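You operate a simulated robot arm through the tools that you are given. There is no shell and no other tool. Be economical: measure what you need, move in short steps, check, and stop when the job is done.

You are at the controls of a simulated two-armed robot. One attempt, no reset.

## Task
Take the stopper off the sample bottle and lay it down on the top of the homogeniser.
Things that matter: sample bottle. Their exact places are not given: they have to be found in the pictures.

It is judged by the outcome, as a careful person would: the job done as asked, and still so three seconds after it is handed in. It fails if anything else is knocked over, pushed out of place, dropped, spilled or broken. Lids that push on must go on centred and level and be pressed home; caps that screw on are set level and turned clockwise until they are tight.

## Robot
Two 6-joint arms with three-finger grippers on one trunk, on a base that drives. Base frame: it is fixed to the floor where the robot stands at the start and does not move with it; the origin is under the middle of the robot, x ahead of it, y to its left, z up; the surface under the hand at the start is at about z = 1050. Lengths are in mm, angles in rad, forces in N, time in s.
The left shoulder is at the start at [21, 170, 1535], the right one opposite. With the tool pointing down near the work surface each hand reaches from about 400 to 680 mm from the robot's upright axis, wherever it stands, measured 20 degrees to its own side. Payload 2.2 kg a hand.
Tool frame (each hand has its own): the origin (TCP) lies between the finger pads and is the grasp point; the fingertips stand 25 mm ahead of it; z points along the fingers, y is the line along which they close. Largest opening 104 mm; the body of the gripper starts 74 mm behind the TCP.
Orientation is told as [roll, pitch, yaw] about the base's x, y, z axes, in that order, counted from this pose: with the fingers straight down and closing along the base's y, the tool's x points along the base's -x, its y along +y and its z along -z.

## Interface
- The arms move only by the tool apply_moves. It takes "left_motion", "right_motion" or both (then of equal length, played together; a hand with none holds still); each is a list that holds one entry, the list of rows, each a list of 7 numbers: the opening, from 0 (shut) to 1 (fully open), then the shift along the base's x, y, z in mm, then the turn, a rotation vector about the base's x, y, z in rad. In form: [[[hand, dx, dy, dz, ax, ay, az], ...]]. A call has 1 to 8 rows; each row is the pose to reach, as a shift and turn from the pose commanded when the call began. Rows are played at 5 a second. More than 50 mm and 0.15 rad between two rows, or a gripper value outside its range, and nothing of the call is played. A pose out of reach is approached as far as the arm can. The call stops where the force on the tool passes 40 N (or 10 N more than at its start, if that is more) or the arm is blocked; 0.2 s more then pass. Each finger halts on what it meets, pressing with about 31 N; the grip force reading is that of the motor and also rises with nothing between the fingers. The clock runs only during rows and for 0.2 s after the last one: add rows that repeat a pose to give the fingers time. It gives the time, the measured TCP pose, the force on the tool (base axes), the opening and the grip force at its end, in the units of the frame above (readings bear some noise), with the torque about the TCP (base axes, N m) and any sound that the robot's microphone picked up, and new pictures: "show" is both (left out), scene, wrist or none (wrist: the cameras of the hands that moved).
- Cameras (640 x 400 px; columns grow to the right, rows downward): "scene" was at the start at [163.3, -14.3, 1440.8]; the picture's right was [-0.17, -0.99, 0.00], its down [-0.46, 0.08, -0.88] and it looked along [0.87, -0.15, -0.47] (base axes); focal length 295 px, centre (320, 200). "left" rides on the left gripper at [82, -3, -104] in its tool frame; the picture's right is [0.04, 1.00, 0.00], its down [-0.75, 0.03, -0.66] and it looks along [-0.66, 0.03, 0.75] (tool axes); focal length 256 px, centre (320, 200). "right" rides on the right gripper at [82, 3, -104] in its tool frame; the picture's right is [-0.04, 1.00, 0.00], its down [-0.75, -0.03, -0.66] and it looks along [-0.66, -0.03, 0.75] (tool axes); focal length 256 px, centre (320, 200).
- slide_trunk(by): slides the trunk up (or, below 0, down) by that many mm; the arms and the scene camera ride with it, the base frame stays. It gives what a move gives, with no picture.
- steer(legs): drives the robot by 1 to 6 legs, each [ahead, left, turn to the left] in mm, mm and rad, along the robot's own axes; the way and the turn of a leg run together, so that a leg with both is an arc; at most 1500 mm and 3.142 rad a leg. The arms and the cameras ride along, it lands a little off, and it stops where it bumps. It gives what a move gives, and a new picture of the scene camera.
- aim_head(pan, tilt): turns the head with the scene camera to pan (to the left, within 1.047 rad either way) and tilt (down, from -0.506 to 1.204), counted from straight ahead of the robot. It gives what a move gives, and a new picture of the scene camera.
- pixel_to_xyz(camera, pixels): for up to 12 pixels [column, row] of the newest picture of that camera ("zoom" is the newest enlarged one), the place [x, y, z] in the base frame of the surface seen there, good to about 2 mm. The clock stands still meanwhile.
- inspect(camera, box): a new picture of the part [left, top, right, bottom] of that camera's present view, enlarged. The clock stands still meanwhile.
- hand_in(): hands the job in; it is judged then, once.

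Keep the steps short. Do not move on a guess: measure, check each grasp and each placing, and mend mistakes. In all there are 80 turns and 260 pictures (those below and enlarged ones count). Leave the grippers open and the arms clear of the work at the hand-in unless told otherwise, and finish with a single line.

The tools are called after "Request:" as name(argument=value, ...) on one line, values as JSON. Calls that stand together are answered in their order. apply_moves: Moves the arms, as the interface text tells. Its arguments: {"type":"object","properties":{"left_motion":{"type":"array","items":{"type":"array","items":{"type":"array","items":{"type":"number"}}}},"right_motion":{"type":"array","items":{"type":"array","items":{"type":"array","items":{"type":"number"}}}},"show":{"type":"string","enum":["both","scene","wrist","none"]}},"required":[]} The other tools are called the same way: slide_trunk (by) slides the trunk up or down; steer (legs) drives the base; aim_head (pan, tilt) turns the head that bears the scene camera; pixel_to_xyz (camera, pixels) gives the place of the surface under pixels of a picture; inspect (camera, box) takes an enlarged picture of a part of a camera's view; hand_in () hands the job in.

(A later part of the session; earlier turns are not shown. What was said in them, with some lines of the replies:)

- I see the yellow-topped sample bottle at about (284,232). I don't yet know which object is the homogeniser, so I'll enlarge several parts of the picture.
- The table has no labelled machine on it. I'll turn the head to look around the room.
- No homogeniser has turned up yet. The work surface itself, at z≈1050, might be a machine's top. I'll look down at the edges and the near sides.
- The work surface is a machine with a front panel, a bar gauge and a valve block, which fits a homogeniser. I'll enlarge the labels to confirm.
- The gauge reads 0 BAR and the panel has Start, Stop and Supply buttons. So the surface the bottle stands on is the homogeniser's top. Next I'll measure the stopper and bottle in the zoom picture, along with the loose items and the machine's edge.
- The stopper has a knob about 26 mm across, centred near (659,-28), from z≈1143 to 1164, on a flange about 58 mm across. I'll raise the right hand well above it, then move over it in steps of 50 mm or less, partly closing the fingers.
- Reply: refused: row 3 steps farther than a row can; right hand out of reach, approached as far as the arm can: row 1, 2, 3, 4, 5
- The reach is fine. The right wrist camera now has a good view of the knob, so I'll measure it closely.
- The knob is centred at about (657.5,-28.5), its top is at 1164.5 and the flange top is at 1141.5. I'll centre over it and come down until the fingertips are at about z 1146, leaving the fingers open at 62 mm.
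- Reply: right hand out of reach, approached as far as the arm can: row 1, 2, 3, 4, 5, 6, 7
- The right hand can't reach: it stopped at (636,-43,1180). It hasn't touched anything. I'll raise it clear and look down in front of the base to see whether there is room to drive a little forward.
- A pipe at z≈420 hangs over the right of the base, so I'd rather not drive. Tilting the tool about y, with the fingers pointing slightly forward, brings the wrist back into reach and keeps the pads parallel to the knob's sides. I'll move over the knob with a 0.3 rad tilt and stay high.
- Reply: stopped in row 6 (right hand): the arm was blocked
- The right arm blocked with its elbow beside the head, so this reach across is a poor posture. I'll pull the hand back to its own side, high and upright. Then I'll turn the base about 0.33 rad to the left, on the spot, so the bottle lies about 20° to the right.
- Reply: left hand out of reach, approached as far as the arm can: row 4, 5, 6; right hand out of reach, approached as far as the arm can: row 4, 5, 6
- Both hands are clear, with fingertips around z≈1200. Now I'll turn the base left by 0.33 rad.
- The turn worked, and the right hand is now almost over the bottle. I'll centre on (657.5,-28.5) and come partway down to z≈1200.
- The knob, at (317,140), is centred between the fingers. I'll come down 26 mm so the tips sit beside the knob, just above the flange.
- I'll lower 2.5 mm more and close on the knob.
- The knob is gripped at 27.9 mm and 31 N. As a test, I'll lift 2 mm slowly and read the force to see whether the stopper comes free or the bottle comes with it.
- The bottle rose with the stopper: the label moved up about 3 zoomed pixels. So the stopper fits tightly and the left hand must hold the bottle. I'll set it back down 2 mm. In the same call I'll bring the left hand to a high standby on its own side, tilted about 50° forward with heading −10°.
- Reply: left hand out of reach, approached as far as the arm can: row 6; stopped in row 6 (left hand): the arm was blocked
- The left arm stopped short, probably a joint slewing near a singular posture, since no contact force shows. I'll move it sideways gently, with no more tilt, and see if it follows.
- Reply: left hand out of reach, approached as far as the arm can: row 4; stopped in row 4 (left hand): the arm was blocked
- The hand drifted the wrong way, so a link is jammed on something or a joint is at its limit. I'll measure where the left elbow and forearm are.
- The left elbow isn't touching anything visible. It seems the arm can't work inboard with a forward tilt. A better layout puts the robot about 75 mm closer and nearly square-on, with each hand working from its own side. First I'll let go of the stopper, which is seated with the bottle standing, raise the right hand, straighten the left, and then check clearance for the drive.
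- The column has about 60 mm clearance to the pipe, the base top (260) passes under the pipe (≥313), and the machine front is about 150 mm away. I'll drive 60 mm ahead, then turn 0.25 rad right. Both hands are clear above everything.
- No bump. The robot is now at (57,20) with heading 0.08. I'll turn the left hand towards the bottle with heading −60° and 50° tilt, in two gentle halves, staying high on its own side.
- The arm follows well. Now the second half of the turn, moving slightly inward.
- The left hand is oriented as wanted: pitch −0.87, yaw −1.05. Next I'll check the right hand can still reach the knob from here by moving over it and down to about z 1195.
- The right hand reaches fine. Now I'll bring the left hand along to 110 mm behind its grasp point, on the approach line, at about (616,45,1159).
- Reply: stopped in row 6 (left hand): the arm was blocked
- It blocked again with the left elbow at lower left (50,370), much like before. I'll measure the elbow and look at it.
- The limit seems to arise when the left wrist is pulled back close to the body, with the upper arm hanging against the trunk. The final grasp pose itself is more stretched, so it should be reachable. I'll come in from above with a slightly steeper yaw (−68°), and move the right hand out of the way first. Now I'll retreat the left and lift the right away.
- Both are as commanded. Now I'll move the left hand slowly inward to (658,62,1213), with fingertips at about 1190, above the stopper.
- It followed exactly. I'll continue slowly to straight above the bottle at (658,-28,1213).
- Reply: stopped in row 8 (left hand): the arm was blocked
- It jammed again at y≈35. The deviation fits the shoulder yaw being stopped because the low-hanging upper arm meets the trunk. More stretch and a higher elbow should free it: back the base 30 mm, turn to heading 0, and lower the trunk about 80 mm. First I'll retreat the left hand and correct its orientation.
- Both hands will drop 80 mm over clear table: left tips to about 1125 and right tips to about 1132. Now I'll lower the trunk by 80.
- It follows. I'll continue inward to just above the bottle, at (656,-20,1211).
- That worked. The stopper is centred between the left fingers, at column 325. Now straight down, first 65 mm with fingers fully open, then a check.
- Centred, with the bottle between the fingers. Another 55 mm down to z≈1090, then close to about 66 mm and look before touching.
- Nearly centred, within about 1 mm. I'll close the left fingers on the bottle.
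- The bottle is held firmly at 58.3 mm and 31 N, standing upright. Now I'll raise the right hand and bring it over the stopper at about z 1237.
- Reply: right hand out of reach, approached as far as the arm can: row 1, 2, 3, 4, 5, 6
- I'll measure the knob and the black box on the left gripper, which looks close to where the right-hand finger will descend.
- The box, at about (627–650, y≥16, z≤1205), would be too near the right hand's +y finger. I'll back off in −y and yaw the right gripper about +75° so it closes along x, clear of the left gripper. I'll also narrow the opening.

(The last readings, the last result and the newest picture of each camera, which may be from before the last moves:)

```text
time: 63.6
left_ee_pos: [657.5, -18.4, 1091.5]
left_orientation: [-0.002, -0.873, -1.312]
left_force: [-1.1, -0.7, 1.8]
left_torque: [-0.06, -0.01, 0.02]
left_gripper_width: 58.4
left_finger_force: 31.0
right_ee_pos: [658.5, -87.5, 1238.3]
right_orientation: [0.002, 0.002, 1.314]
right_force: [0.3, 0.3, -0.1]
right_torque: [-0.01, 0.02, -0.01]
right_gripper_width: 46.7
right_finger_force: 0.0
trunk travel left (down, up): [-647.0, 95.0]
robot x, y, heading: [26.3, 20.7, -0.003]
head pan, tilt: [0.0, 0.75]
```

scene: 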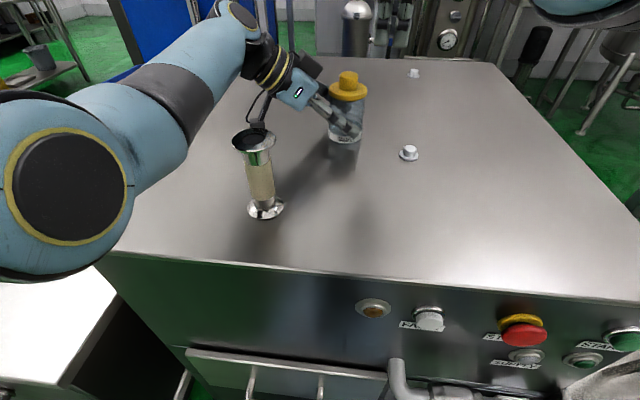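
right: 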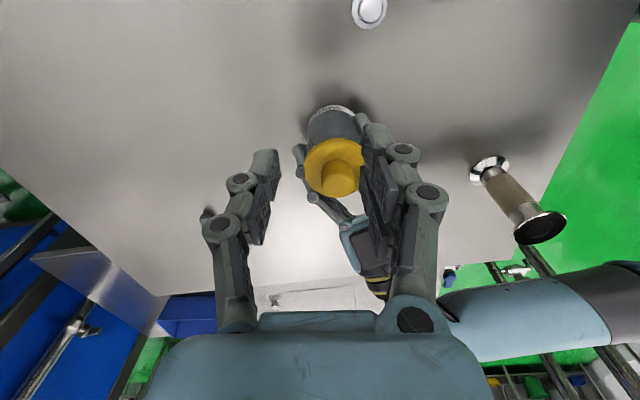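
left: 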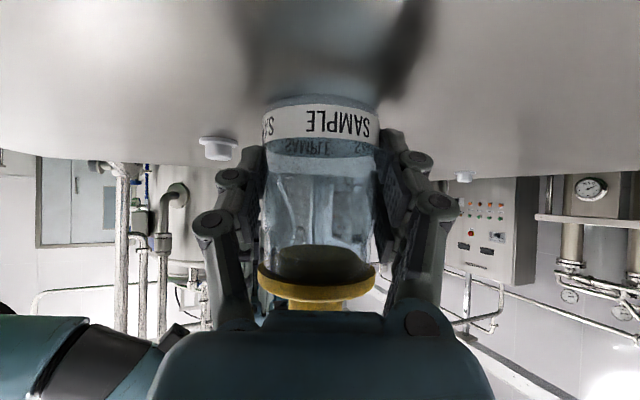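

The right hand is yawed 1.31. I'll measure the knob again from this view.

Request:
inspect(camera="right", box=[280, 90, 400, 210])

Request:
pixel_to_xyz(camera="right", pixels=[[340, 168], [340, 180], [340, 190], [325, 180], [330, 180], [350, 180], [355, 180], [308, 165], [335, 145], [340, 160]])

```text
3.33 times, centred on (340, 150) of right
```

zoom: 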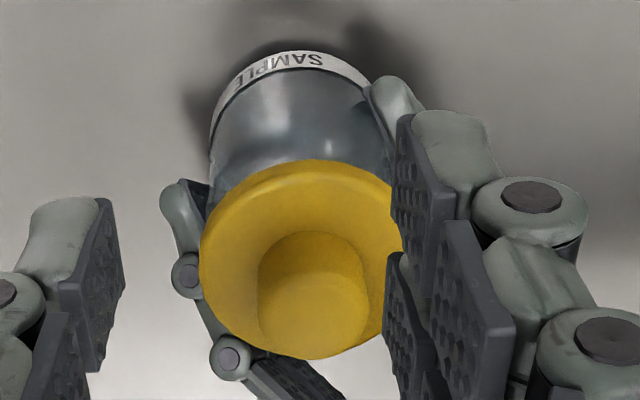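

```text
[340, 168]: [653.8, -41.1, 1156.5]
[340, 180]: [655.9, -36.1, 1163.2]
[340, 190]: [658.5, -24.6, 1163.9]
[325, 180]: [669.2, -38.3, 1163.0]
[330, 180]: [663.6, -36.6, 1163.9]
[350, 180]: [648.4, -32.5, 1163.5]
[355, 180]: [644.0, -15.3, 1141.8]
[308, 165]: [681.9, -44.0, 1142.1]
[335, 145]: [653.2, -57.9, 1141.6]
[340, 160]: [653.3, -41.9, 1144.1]
```

The knob centre is about (658.7,-28). I'll move over it and down to z≈1200 to check centring.

Request:
apply_moves(right_motion=[[[0.45, 0, 15, 0, 0, 0, 0], [0.45, 0, 30, 0, 0, 0, 0], [0.45, 0, 45, 0, 0, 0, 0], [0.45, 0.2, 59.5, 0, 0, 0, 0], [0.45, 0.2, 59.5, -20, 0, 0, 0], [0.45, 0.2, 59.5, -38, 0, 0, 0], [0.45, 0.2, 59.5, -38, 0, 0, 0]]], show="both")

Request:
inspect(camera="right", box=[220, 80, 420, 240])

Request:
inspect(camera="scene", box=[270, 0, 430, 160])

```text
time: 65.2
left_ee_pos: [657.5, -18.7, 1090.7]
left_orientation: [0.0, -0.872, -1.311]
left_force: [0.0, 0.1, 2.7]
left_torque: [0.01, -0.04, 0.02]
left_gripper_width: 58.4
left_finger_force: 30.7
right_ee_pos: [657.4, -27.3, 1199.9]
right_orientation: [0.002, 0.001, 1.312]
right_force: [-0.3, 0.1, -0.8]
right_torque: [-0.03, -0.02, -0.03]
right_gripper_width: 46.9
right_finger_force: 0.0
trunk travel left (down, up): [-647.0, 95.0]
robot x, y, heading: [29.0, 15.4, 0.004]
head pan, tilt: [0.0, 0.75]
```

scene: 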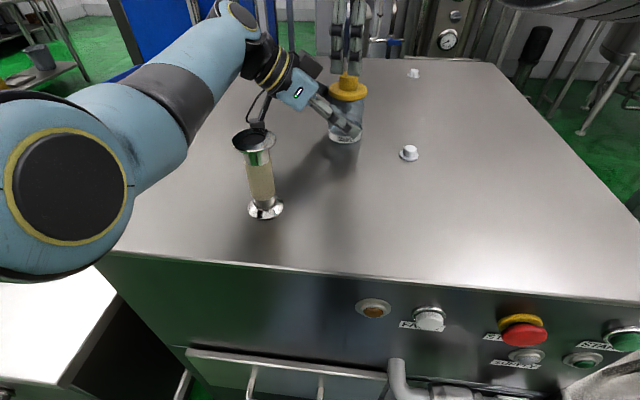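
right: 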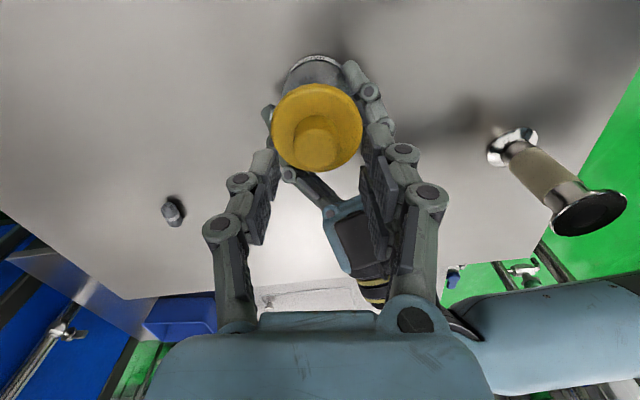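

```text
2.50 times, centred on (320, 160) of right
```

zoom: 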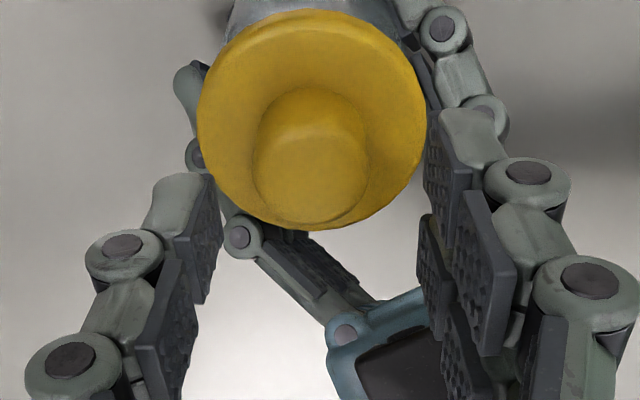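

```text
2.50 times, centred on (350, 80) of scene
```

zoom: 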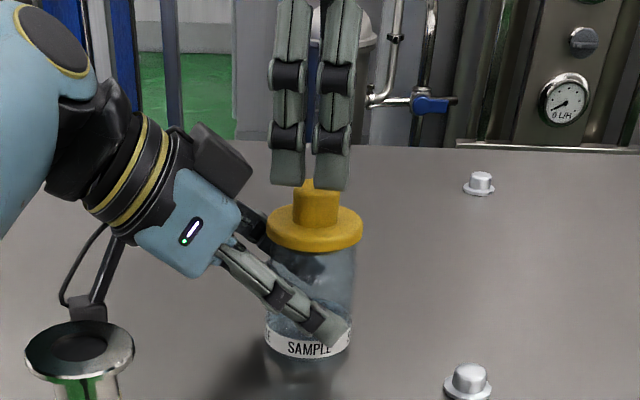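

The knob sits about 2.7 mm toward +x of the finger centre, and a little toward −y. I'll shift (+2.5,−2.5) and lower to z≈1171.

Request:
apply_moves(right_motion=[[[0.45, 2.5, -2.5, 0, 0, 0, 0], [0.45, 2.5, -2.5, -10, 0, 0, 0], [0.45, 2.5, -2.5, -20, 0, 0, 0], [0.45, 2.5, -2.5, -29, 0, 0, 0], [0.45, 2.5, -2.5, -29, 0, 0, 0]]], show="none")

Request:
inspect(camera="right", box=[220, 80, 420, 240])

Request:
inspect(camera="scene", box=[270, 0, 430, 160])

```text
time: 66.5
left_ee_pos: [656.6, -18.7, 1091.0]
left_orientation: [-0.001, -0.876, -1.31]
left_force: [-1.0, 0.2, 2.0]
left_torque: [-0.03, -0.02, 0.02]
left_gripper_width: 58.3
left_finger_force: 31.6
right_ee_pos: [658.7, -29.4, 1170.4]
right_orientation: [0.001, 0.002, 1.31]
right_force: [-0.7, -0.9, 0.7]
right_torque: [0.01, -0.01, -0.05]
right_gripper_width: 46.8
right_finger_force: 0.1
trunk travel left (down, up): [-647.0, 95.0]
robot x, y, heading: [26.6, 15.3, -0.004]
head pan, tilt: [0.0, 0.75]
```

```text
2.50 times, centred on (320, 160) of right
```

zoom: 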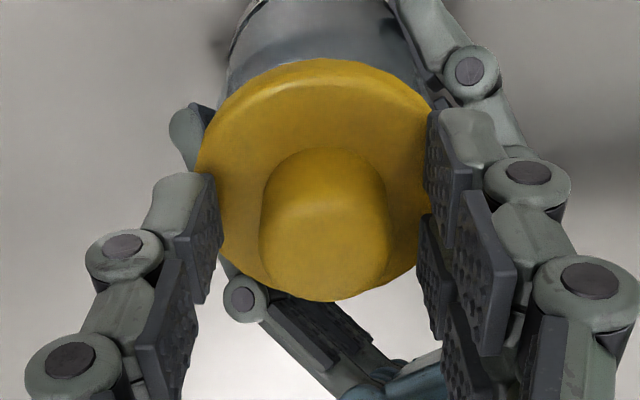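

```text
2.50 times, centred on (350, 80) of scene
```

zoom: 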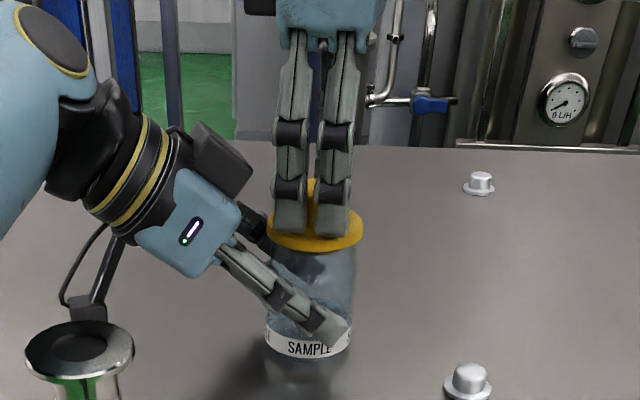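

Well centred now. I'll close the right fingers on the knob.

Request:
apply_moves(right_motion=[[[0.36, 0, 0, 0, 0, 0, 0], [0.28, 0, 0, 0, 0, 0, 0], [0.1, 0, 0, 0, 0, 0, 0], [0.1, 0, 0, 0, 0, 0, 0]]], show="wrist")

```text
time: 67.5
left_ee_pos: [657.3, -19.0, 1090.1]
left_orientation: [-0.002, -0.875, -1.311]
left_force: [0.3, -0.8, 2.2]
left_torque: [0.02, -0.05, 0.01]
left_gripper_width: 58.2
left_finger_force: 31.2
right_ee_pos: [660.2, -31.1, 1170.1]
right_orientation: [0.001, 0.001, 1.31]
right_force: [0.1, -0.1, 0.1]
right_torque: [-0.02, -0.03, 0.04]
right_gripper_width: 28.7
right_finger_force: 30.6
trunk travel left (down, up): [-647.0, 95.0]
robot x, y, heading: [25.9, 15.8, -0.001]
head pan, tilt: [0.0, 0.75]
heard: snap
```

right: 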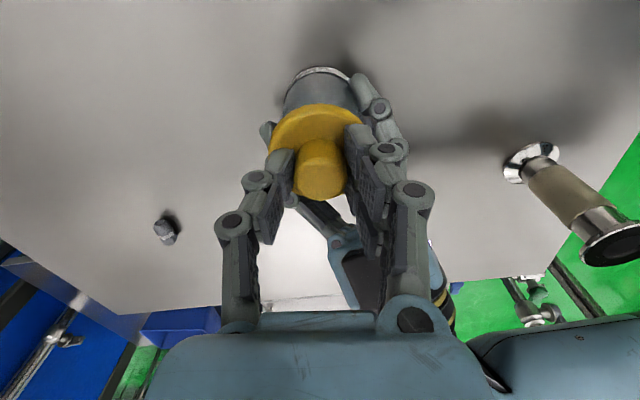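

I heard a snap as the fingers closed. I'll look closely before pulling.

Request:
inspect(camera="scene", box=[300, 40, 400, 150])

Request:
inspect(camera="right", box=[240, 50, 400, 210])

Request:
inspect(camera="left", box=[180, 60, 460, 330])

```text
3.64 times, centred on (350, 95) of scene
```

zoom: 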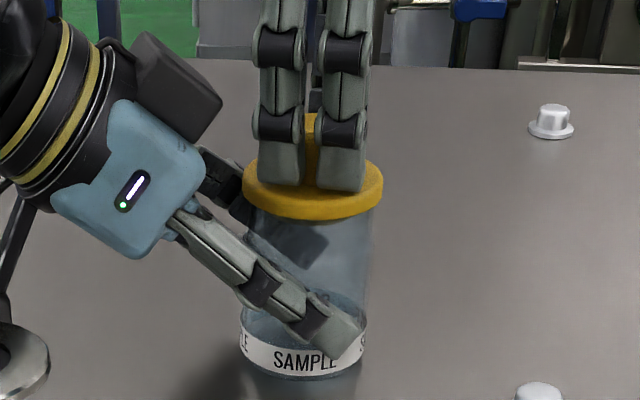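

```text
2.50 times, centred on (320, 130) of right
```

zoom: 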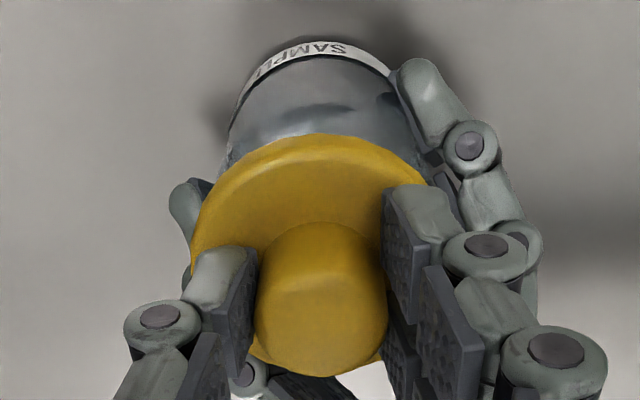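

```text
1.48 times, centred on (320, 195) of left
```

zoom: 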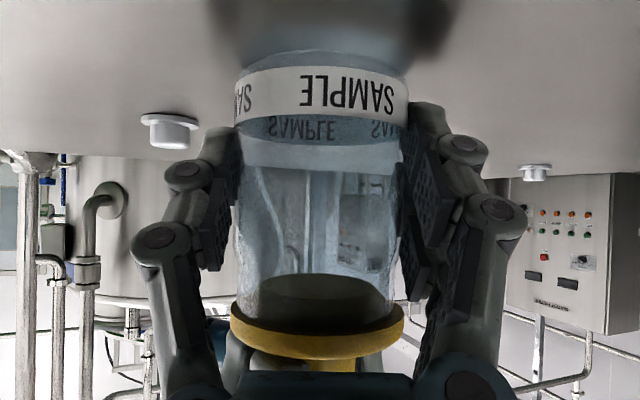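

Nothing is broken. The bottle and stopper are intact, so the snap was probably the stopper unseating. I'll pull up slowly, 4 mm, and read the forces.

Request:
apply_moves(right_motion=[[[0.1, 0, 0, 1, 0, 0, 0], [0.1, 0, 0, 2, 0, 0, 0], [0.1, 0, 0, 3, 0, 0, 0], [0.1, 0, 0, 4, 0, 0, 0], [0.1, 0, 0, 4, 0, 0, 0]]], show="none")

Request:
inspect(camera="scene", box=[300, 40, 400, 150])

Request:
inspect(camera="left", box=[180, 60, 460, 330])

```text
time: 68.7
left_ee_pos: [657.3, -19.1, 1090.7]
left_orientation: [-0.002, -0.875, -1.31]
left_force: [0.4, 0.3, 1.8]
left_torque: [-0.01, -0.06, 0.0]
left_gripper_width: 58.3
left_finger_force: 31.0
right_ee_pos: [661.2, -30.4, 1174.7]
right_orientation: [0.002, 0.002, 1.313]
right_force: [-0.5, -0.5, 0.9]
right_torque: [-0.02, 0.02, 0.01]
right_gripper_width: 28.7
right_finger_force: 31.2
trunk travel left (down, up): [-647.0, 95.0]
robot x, y, heading: [27.9, 17.4, 0.001]
head pan, tilt: [0.0, 0.75]
```

```text
3.64 times, centred on (350, 95) of scene
```

zoom: 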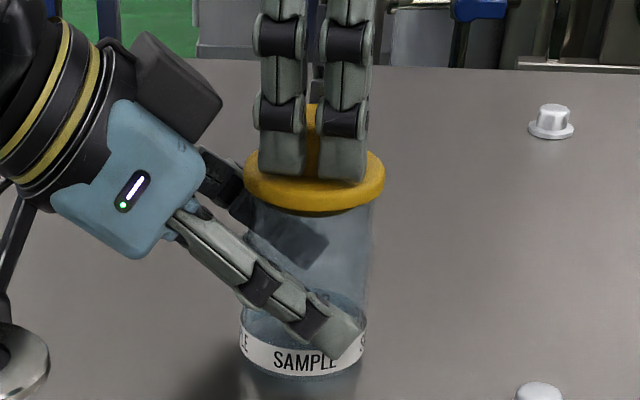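

```text
1.48 times, centred on (320, 195) of left
```

zoom: 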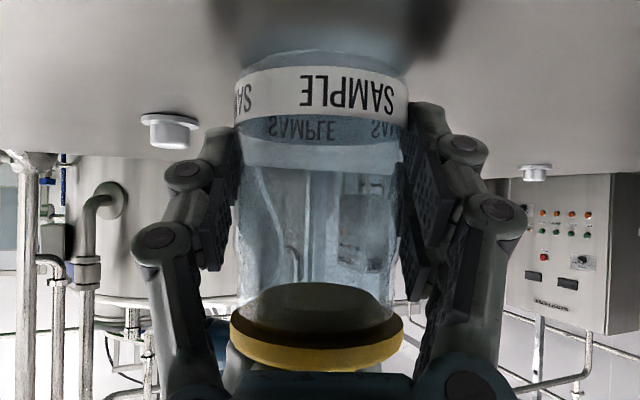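

The stopper rose with almost no force while the bottle stayed put, so it is free. I'll lift it straight up another 50 mm.

Request:
apply_moves(right_motion=[[[0.1, 0, 0, 6, 0, 0, 0], [0.1, 0, 0, 12, 0, 0, 0], [0.1, 0, 0, 18, 0, 0, 0], [0.1, 0, 0, 26, 0, 0, 0], [0.1, 0, 0, 34, 0, 0, 0], [0.1, 0, 0, 42, 0, 0, 0], [0.1, 0, 0, 52, 0, 0, 0]]], show="both")

Request:
inspect(camera="scene", box=[290, 10, 410, 150])

```text
time: 70.2
left_ee_pos: [656.9, -19.7, 1090.9]
left_orientation: [-0.001, -0.874, -1.31]
left_force: [-0.1, 0.0, 2.3]
left_torque: [-0.02, -0.02, 0.0]
left_gripper_width: 58.3
left_finger_force: 31.4
right_ee_pos: [661.5, -31.0, 1226.4]
right_orientation: [0.002, 0.001, 1.313]
right_force: [0.3, 0.7, -0.6]
right_torque: [-0.03, 0.02, 0.02]
right_gripper_width: 28.7
right_finger_force: 30.8
trunk travel left (down, up): [-647.0, 95.0]
robot x, y, heading: [29.3, 16.9, -0.002]
head pan, tilt: [0.0, 0.75]
```

scene: 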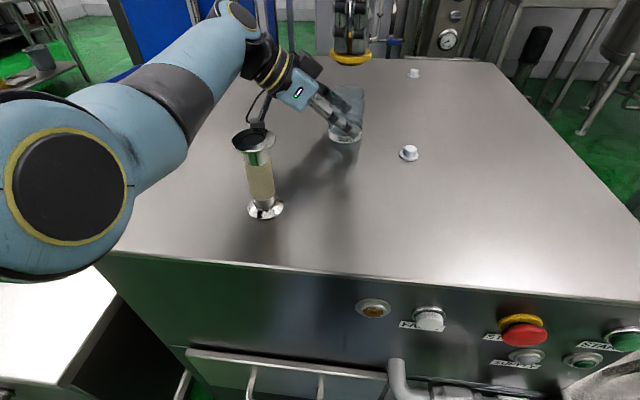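
right: 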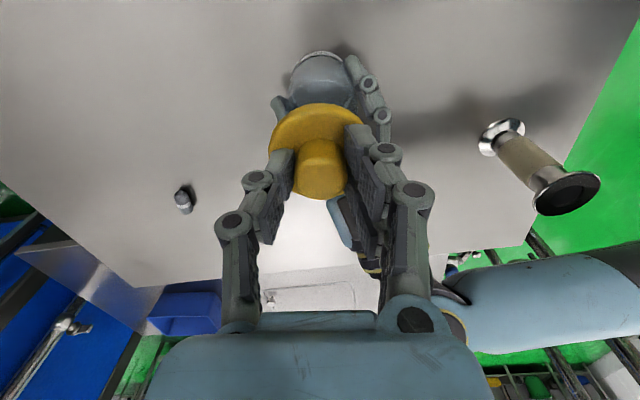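

```text
2.86 times, centred on (350, 80) of scene
```

zoom: 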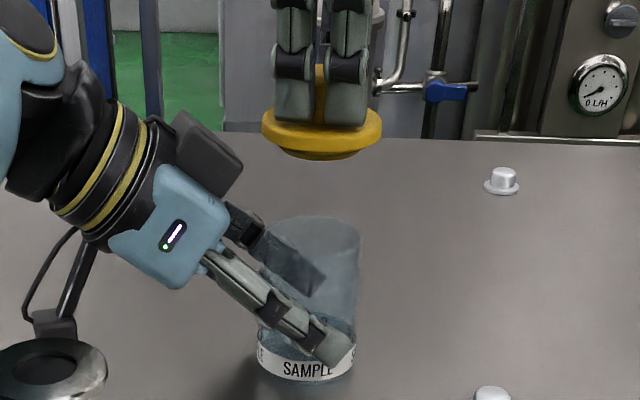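

The stopper is off, with a short plug under the flange. I'll carry it to a clear part of the homogeniser top, around (640,-230).

Request:
apply_moves(right_motion=[[[0.1, 0, -20, 4, 0, 0, 0], [0.1, -2, -50, 4, 0, 0, 0], [0.1, -6, -85, 4, 0, 0, 0], [0.1, -10, -120, 4, 0, 0, 0], [0.1, -14, -155, 4, 0, 0, 0], [0.1, -18, -185, -10, 0, 0, 0], [0.1, -21, -200, -30, 0, 0, 0], [0.1, -21, -200, -30, 0, 0, 0]]], show="both")

```text
time: 72.0
left_ee_pos: [657.3, -19.3, 1090.0]
left_orientation: [-0.002, -0.874, -1.313]
left_force: [0.3, 0.6, 2.8]
left_torque: [-0.01, -0.03, 0.01]
left_gripper_width: 58.3
left_finger_force: 31.3
right_ee_pos: [653.2, -233.1, 1188.6]
right_orientation: [0.002, 0.001, 1.311]
right_force: [0.4, -0.6, 0.0]
right_torque: [-0.01, 0.01, -0.03]
right_gripper_width: 28.4
right_finger_force: 31.0
right hand out of reach, approached as far as the arm can: row 3, 4, 5, 6, 7, 8
trunk travel left (down, up): [-647.0, 95.0]
robot x, y, heading: [24.9, 17.7, 0.0]
head pan, tilt: [0.0, 0.75]
```

scene: 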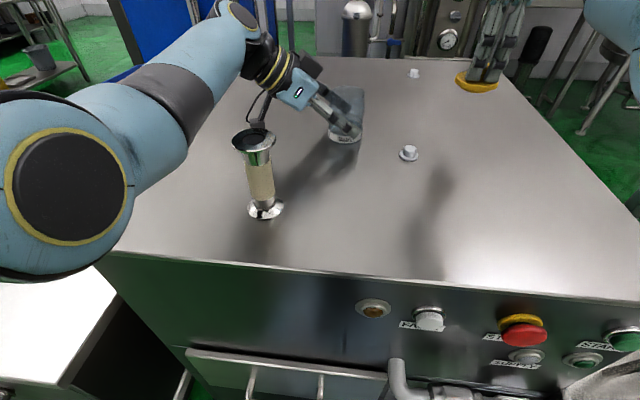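
right: 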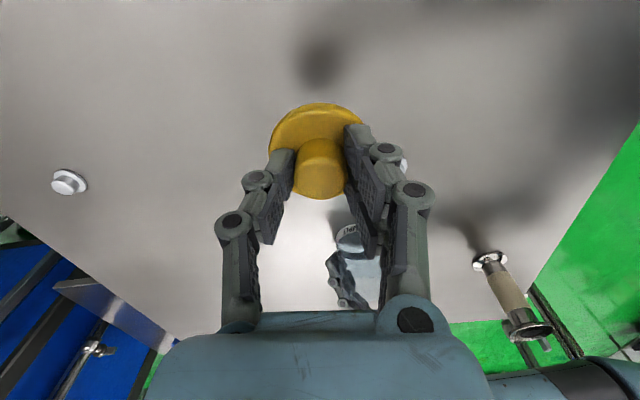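

The spot below is bare table. I'll lower to TCP z≈1103, with the plug about 10 mm above the surface.

Request:
apply_moves(right_motion=[[[0.1, 0, 0, -20, 0, 0, 0], [0.1, 0, 0, -40, 0, 0, 0], [0.1, 0, 0, -60, 0, 0, 0], [0.1, 0, 0, -75, 0, 0, 0], [0.1, 0, 0, -85, 0, 0, 0], [0.1, 0, 0, -85, 0, 0, 0]]], show="both")

Request:
inspect(camera="scene", box=[430, 40, 550, 140])

```text
time: 73.5
left_ee_pos: [656.9, -19.0, 1091.3]
left_orientation: [-0.003, -0.874, -1.311]
left_force: [-0.5, -0.3, 1.6]
left_torque: [-0.06, 0.0, -0.03]
left_gripper_width: 58.0
left_finger_force: 31.2
right_ee_pos: [652.6, -231.4, 1104.3]
right_orientation: [0.002, 0.003, 1.313]
right_force: [0.2, 0.1, 0.2]
right_torque: [-0.02, 0.0, -0.01]
right_gripper_width: 28.3
right_finger_force: 30.9
trunk travel left (down, up): [-647.0, 95.0]
robot x, y, heading: [25.5, 16.1, -0.001]
head pan, tilt: [0.0, 0.75]
```

scene: 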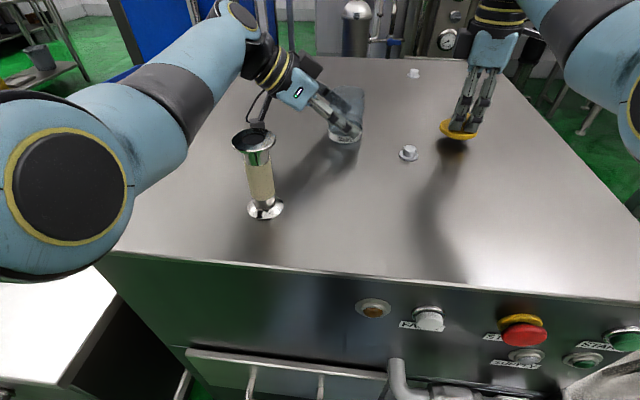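
right: 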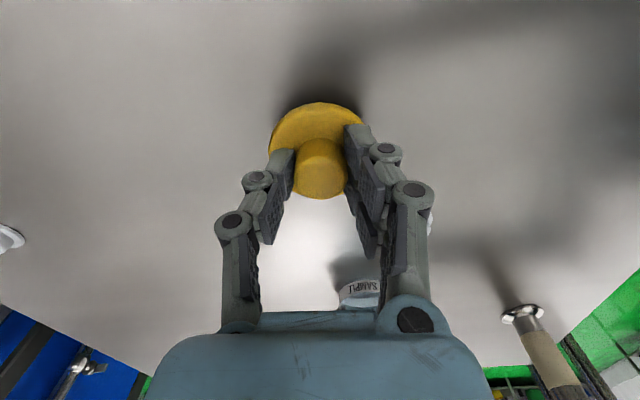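

```text
4.00 times, centred on (490, 90) of scene
```

zoom: 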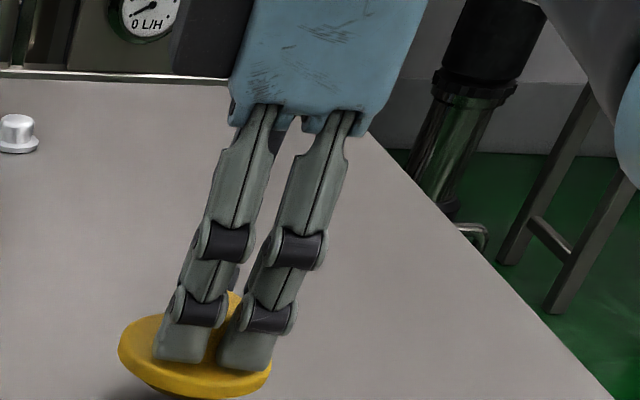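

Now I'll lower in small steps to feel for contact.

Request:
apply_moves(right_motion=[[[0.1, 0, 0, -2, 0, 0, 0], [0.1, 0, 0, -4, 0, 0, 0], [0.1, 0, 0, -6, 0, 0, 0], [0.1, 0, 0, -8, 0, 0, 0], [0.1, 0, 0, -9, 0, 0, 0], [0.1, 0, 0, -9, 0, 0, 0]]], show="none")

Request:
inspect(camera="scene", box=[430, 60, 530, 160])

```text
time: 74.8
left_ee_pos: [656.1, -18.7, 1091.5]
left_orientation: [-0.003, -0.875, -1.312]
left_force: [-1.2, -1.6, 1.0]
left_torque: [-0.01, -0.06, -0.03]
left_gripper_width: 58.2
left_finger_force: 30.9
right_ee_pos: [651.7, -231.2, 1095.3]
right_orientation: [0.002, 0.002, 1.31]
right_force: [0.6, -0.6, 0.5]
right_torque: [-0.02, 0.01, -0.02]
right_gripper_width: 28.6
right_finger_force: 31.2
trunk travel left (down, up): [-647.0, 95.0]
robot x, y, heading: [26.0, 19.7, 0.001]
head pan, tilt: [0.0, 0.75]
```

```text
4.00 times, centred on (480, 110) of scene
```

zoom: 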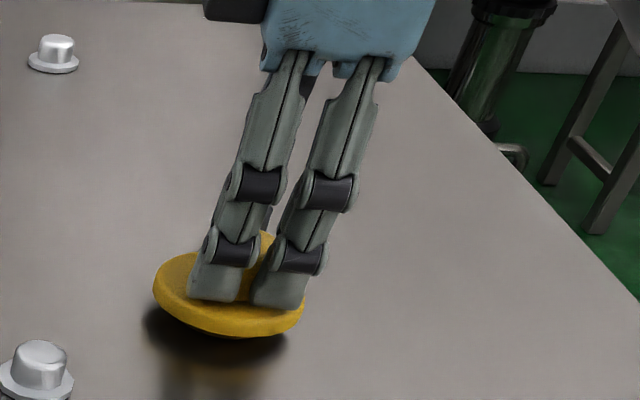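

Request:
apply_moves(right_motion=[[[0.1, 0, 0, -1, 0, 0, 0], [0.1, 0, 0, -2, 0, 0, 0], [0.1, 0, 0, -3, 0, 0, 0], [0.1, 0, 0, -3, 0, 0, 0]]], show="none")

Request:
inspect(camera="scene", box=[430, 60, 530, 160])

```text
time: 75.8
left_ee_pos: [655.4, -18.2, 1091.7]
left_orientation: [0.0, -0.875, -1.31]
left_force: [0.8, -0.5, 0.5]
left_torque: [0.01, -0.01, 0.0]
left_gripper_width: 57.9
left_finger_force: 30.2
right_ee_pos: [652.7, -230.7, 1093.9]
right_orientation: [-0.003, 0.002, 1.312]
right_force: [-0.8, -0.9, 15.4]
right_torque: [-0.08, 0.06, 0.01]
right_gripper_width: 28.2
right_finger_force: 31.2
trunk travel left (down, up): [-647.0, 95.0]
robot x, y, heading: [27.3, 20.3, 0.005]
head pan, tilt: [0.0, 0.75]
```

```text
4.00 times, centred on (480, 110) of scene
```

zoom: 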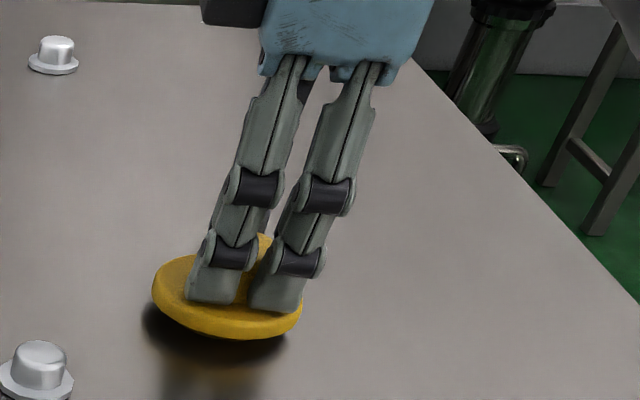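

Contact: 15 N upward at z≈1094, so the plug is on the surface. I'll ease the pressure, open the fingers, and rise.

Request:
apply_moves(right_motion=[[[0.1, 0, 0, 1.8, 0, 0, 0], [0.3, 0, 0, 1.8, 0, 0, 0], [0.4, 0, 0, 1.8, 0, 0, 0], [0.5, 0, 0, 1.8, 0, 0, 0], [0.5, 0, 0, 10, 0, 0, 0], [0.5, 0, 0, 30, 0, 0, 0], [0.5, 0, 0, 55, 0, 0, 0], [0.5, 0, 0, 80, 0, 0, 0]]], show="both")

Request:
inspect(camera="scene", box=[430, 60, 530, 160])

```text
time: 77.7
left_ee_pos: [657.2, -19.0, 1090.5]
left_orientation: [-0.004, -0.875, -1.311]
left_force: [-0.6, 0.9, 1.7]
left_torque: [0.07, -0.02, 0.01]
left_gripper_width: 58.2
left_finger_force: 31.0
right_ee_pos: [652.8, -230.7, 1172.1]
right_orientation: [0.002, 0.001, 1.311]
right_force: [0.1, 0.1, 0.5]
right_torque: [-0.01, -0.03, -0.01]
right_gripper_width: 52.2
right_finger_force: 0.1
trunk travel left (down, up): [-647.0, 95.0]
robot x, y, heading: [27.3, 15.2, 0.001]
head pan, tilt: [0.0, 0.75]
```

scene: 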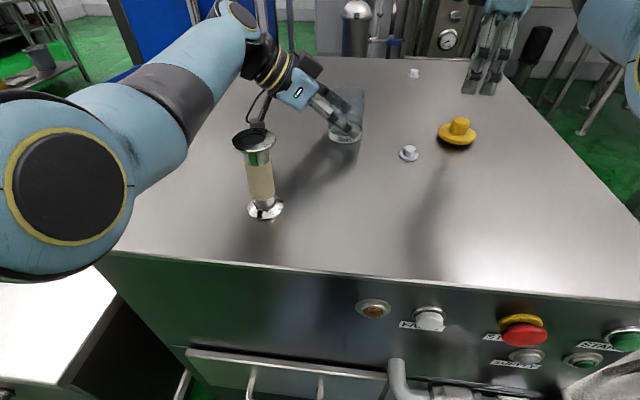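
right: 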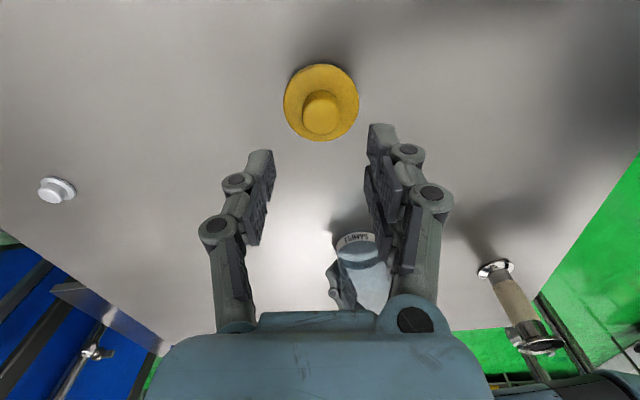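

```text
4.00 times, centred on (480, 110) of scene
```

zoom: 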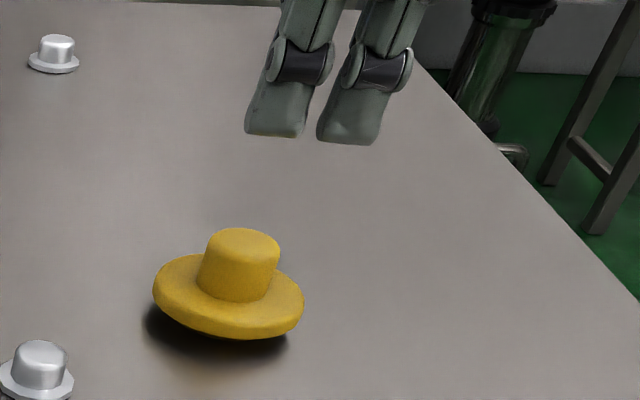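

The stopper lies stable on the machine top. Now I'll open the left fingers and rise straight up off the bottle.

Request:
apply_moves(left_motion=[[[0.6, 0, 0, 0, 0, 0, 0], [0.75, 0, 0, 0, 0, 0, 0], [0.95, 0, 0, 0, 0, 0, 0], [1, 0, 0, 0, 0, 0, 0], [1, 0, 0, 0, 0, 0, 0]]], show="wrist")

Request:
inspect(camera="scene", box=[290, 50, 410, 150])

```text
time: 78.8
left_ee_pos: [656.9, -17.9, 1089.6]
left_orientation: [-0.003, -0.874, -1.311]
left_force: [0.1, -0.3, -0.3]
left_torque: [0.03, -0.01, 0.02]
left_gripper_width: 104.1
left_finger_force: 0.1
right_ee_pos: [652.8, -229.1, 1171.6]
right_orientation: [0.003, 0.001, 1.312]
right_force: [0.3, 0.4, 0.1]
right_torque: [0.0, -0.02, -0.04]
right_gripper_width: 52.3
right_finger_force: 0.1
trunk travel left (down, up): [-647.0, 95.0]
robot x, y, heading: [25.3, 19.4, -0.0]
head pan, tilt: [0.0, 0.75]
```

left: 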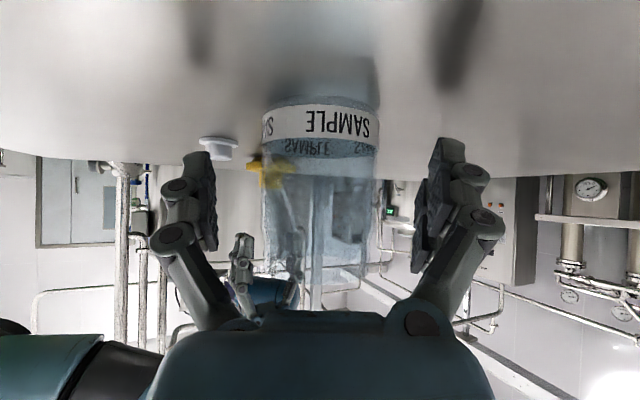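

```text
4.00 times, centred on (350, 100) of scene
```

zoom: 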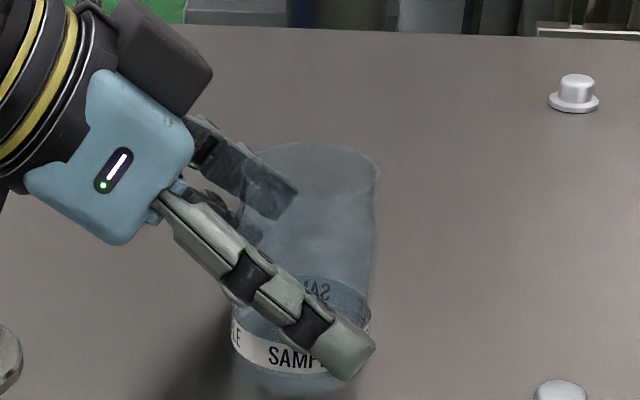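

The bottle stands free and upright. I'll raise the left hand straight up 115 mm.

Request:
apply_moves(left_motion=[[[1, 0, 0, 13, 0, 0, 0], [1, 0, 0, 28, 0, 0, 0], [1, 0, 0, 43, 0, 0, 0], [1, 0, 0, 58, 0, 0, 0], [1, 0, 0, 73, 0, 0, 0], [1, 0, 0, 88, 0, 0, 0], [1, 0, 0, 103, 0, 0, 0], [1, 0, 0, 117, 0, 0, 0]]], show="scene")

Request:
apply_moves(left_motion=[[[1, 0, 15, 0, 0, 0, 0], [1, 0, 30, 0, 0, 0, 0], [1, 0, 47, 0, 0, 0, 0], [1, 0, 65, 0, 0, 0, 0], [1, 0, 85, 0, 0, 0, 0], [1, 0, 105, 0, 0, 0, 0], [1, 0, 130, 0, 0, 0, 0], [1, 0, 155, 0, 0, 0, 0]]], right_motion=[[[0.5, 0, 0, 0, 0, 0, 0], [0.7, 0, 0, 0, 0, 0, 0], [1, 0, 0, 0, 0, 0, 0], [1, 0, 0, 0, 0, 0, 0], [1, 0, 0, 0, 0, 0, 0], [1, 0, 0, 0, 0, 0, 0], [1, 0, 0, 0, 0, 0, 0], [1, 0, 0, 0, 0, 0, 0]]], show="scene")

```text
time: 80.7
left_ee_pos: [657.0, -18.2, 1207.4]
left_orientation: [-0.002, -0.875, -1.31]
left_force: [0.1, 0.4, -0.6]
left_torque: [-0.02, -0.01, -0.02]
left_gripper_width: 103.8
left_finger_force: 0.0
right_ee_pos: [651.8, -230.8, 1172.0]
right_orientation: [0.003, 0.003, 1.311]
right_force: [-0.1, 0.7, 0.2]
right_torque: [0.02, 0.0, 0.02]
right_gripper_width: 51.9
right_finger_force: 0.1
trunk travel left (down, up): [-647.0, 95.0]
robot x, y, heading: [25.5, 19.2, 0.003]
head pan, tilt: [0.0, 0.75]
```

scene: 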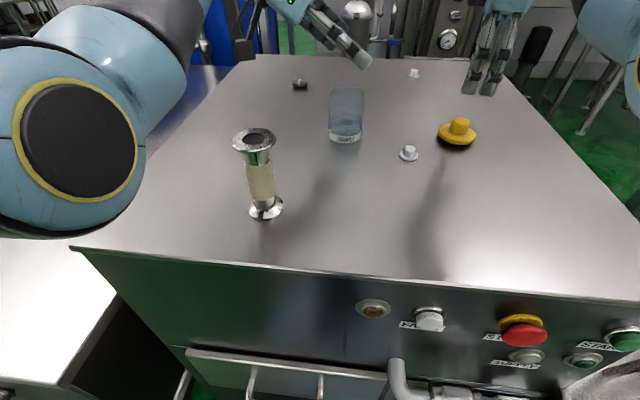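

```text
time: 82.5
left_ee_pos: [657.8, 138.2, 1207.8]
left_orientation: [-0.002, -0.875, -1.309]
left_force: [-0.1, 0.4, -0.5]
left_torque: [-0.03, -0.01, 0.02]
left_gripper_width: 103.9
left_finger_force: 0.2
right_ee_pos: [653.1, -228.2, 1172.5]
right_orientation: [0.001, 0.001, 1.313]
right_force: [0.1, -0.5, 0.0]
right_torque: [0.0, 0.05, 0.01]
right_gripper_width: 104.1
right_finger_force: 0.1
trunk travel left (down, up): [-647.0, 95.0]
robot x, y, heading: [25.5, 17.7, 0.001]
head pan, tilt: [0.0, 0.75]
```

scene: 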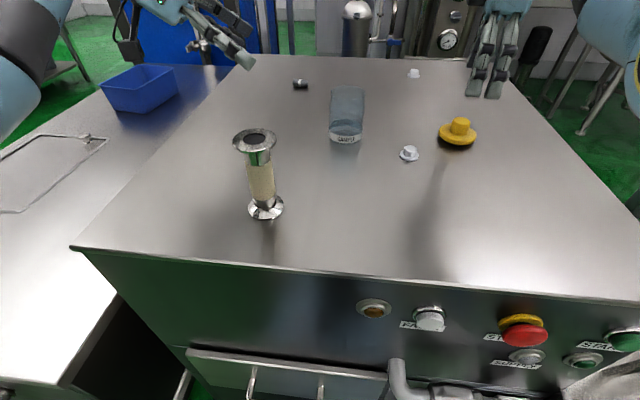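

Both arms are clear and the grippers are open. The bottle stands upright where it was, the stopper rests on the homogeniser's top, and everything else is in place. I'm handing in.

Request:
hand_in()

```text
The job is handed in.
```

The stopper is off the sample bottle and resting on the homogeniser's top; the bottle is still upright in its place, nothing else was disturbed, and I identified the homogeniser from its 0 BAR gauge and control panel because I saw no name label on it.
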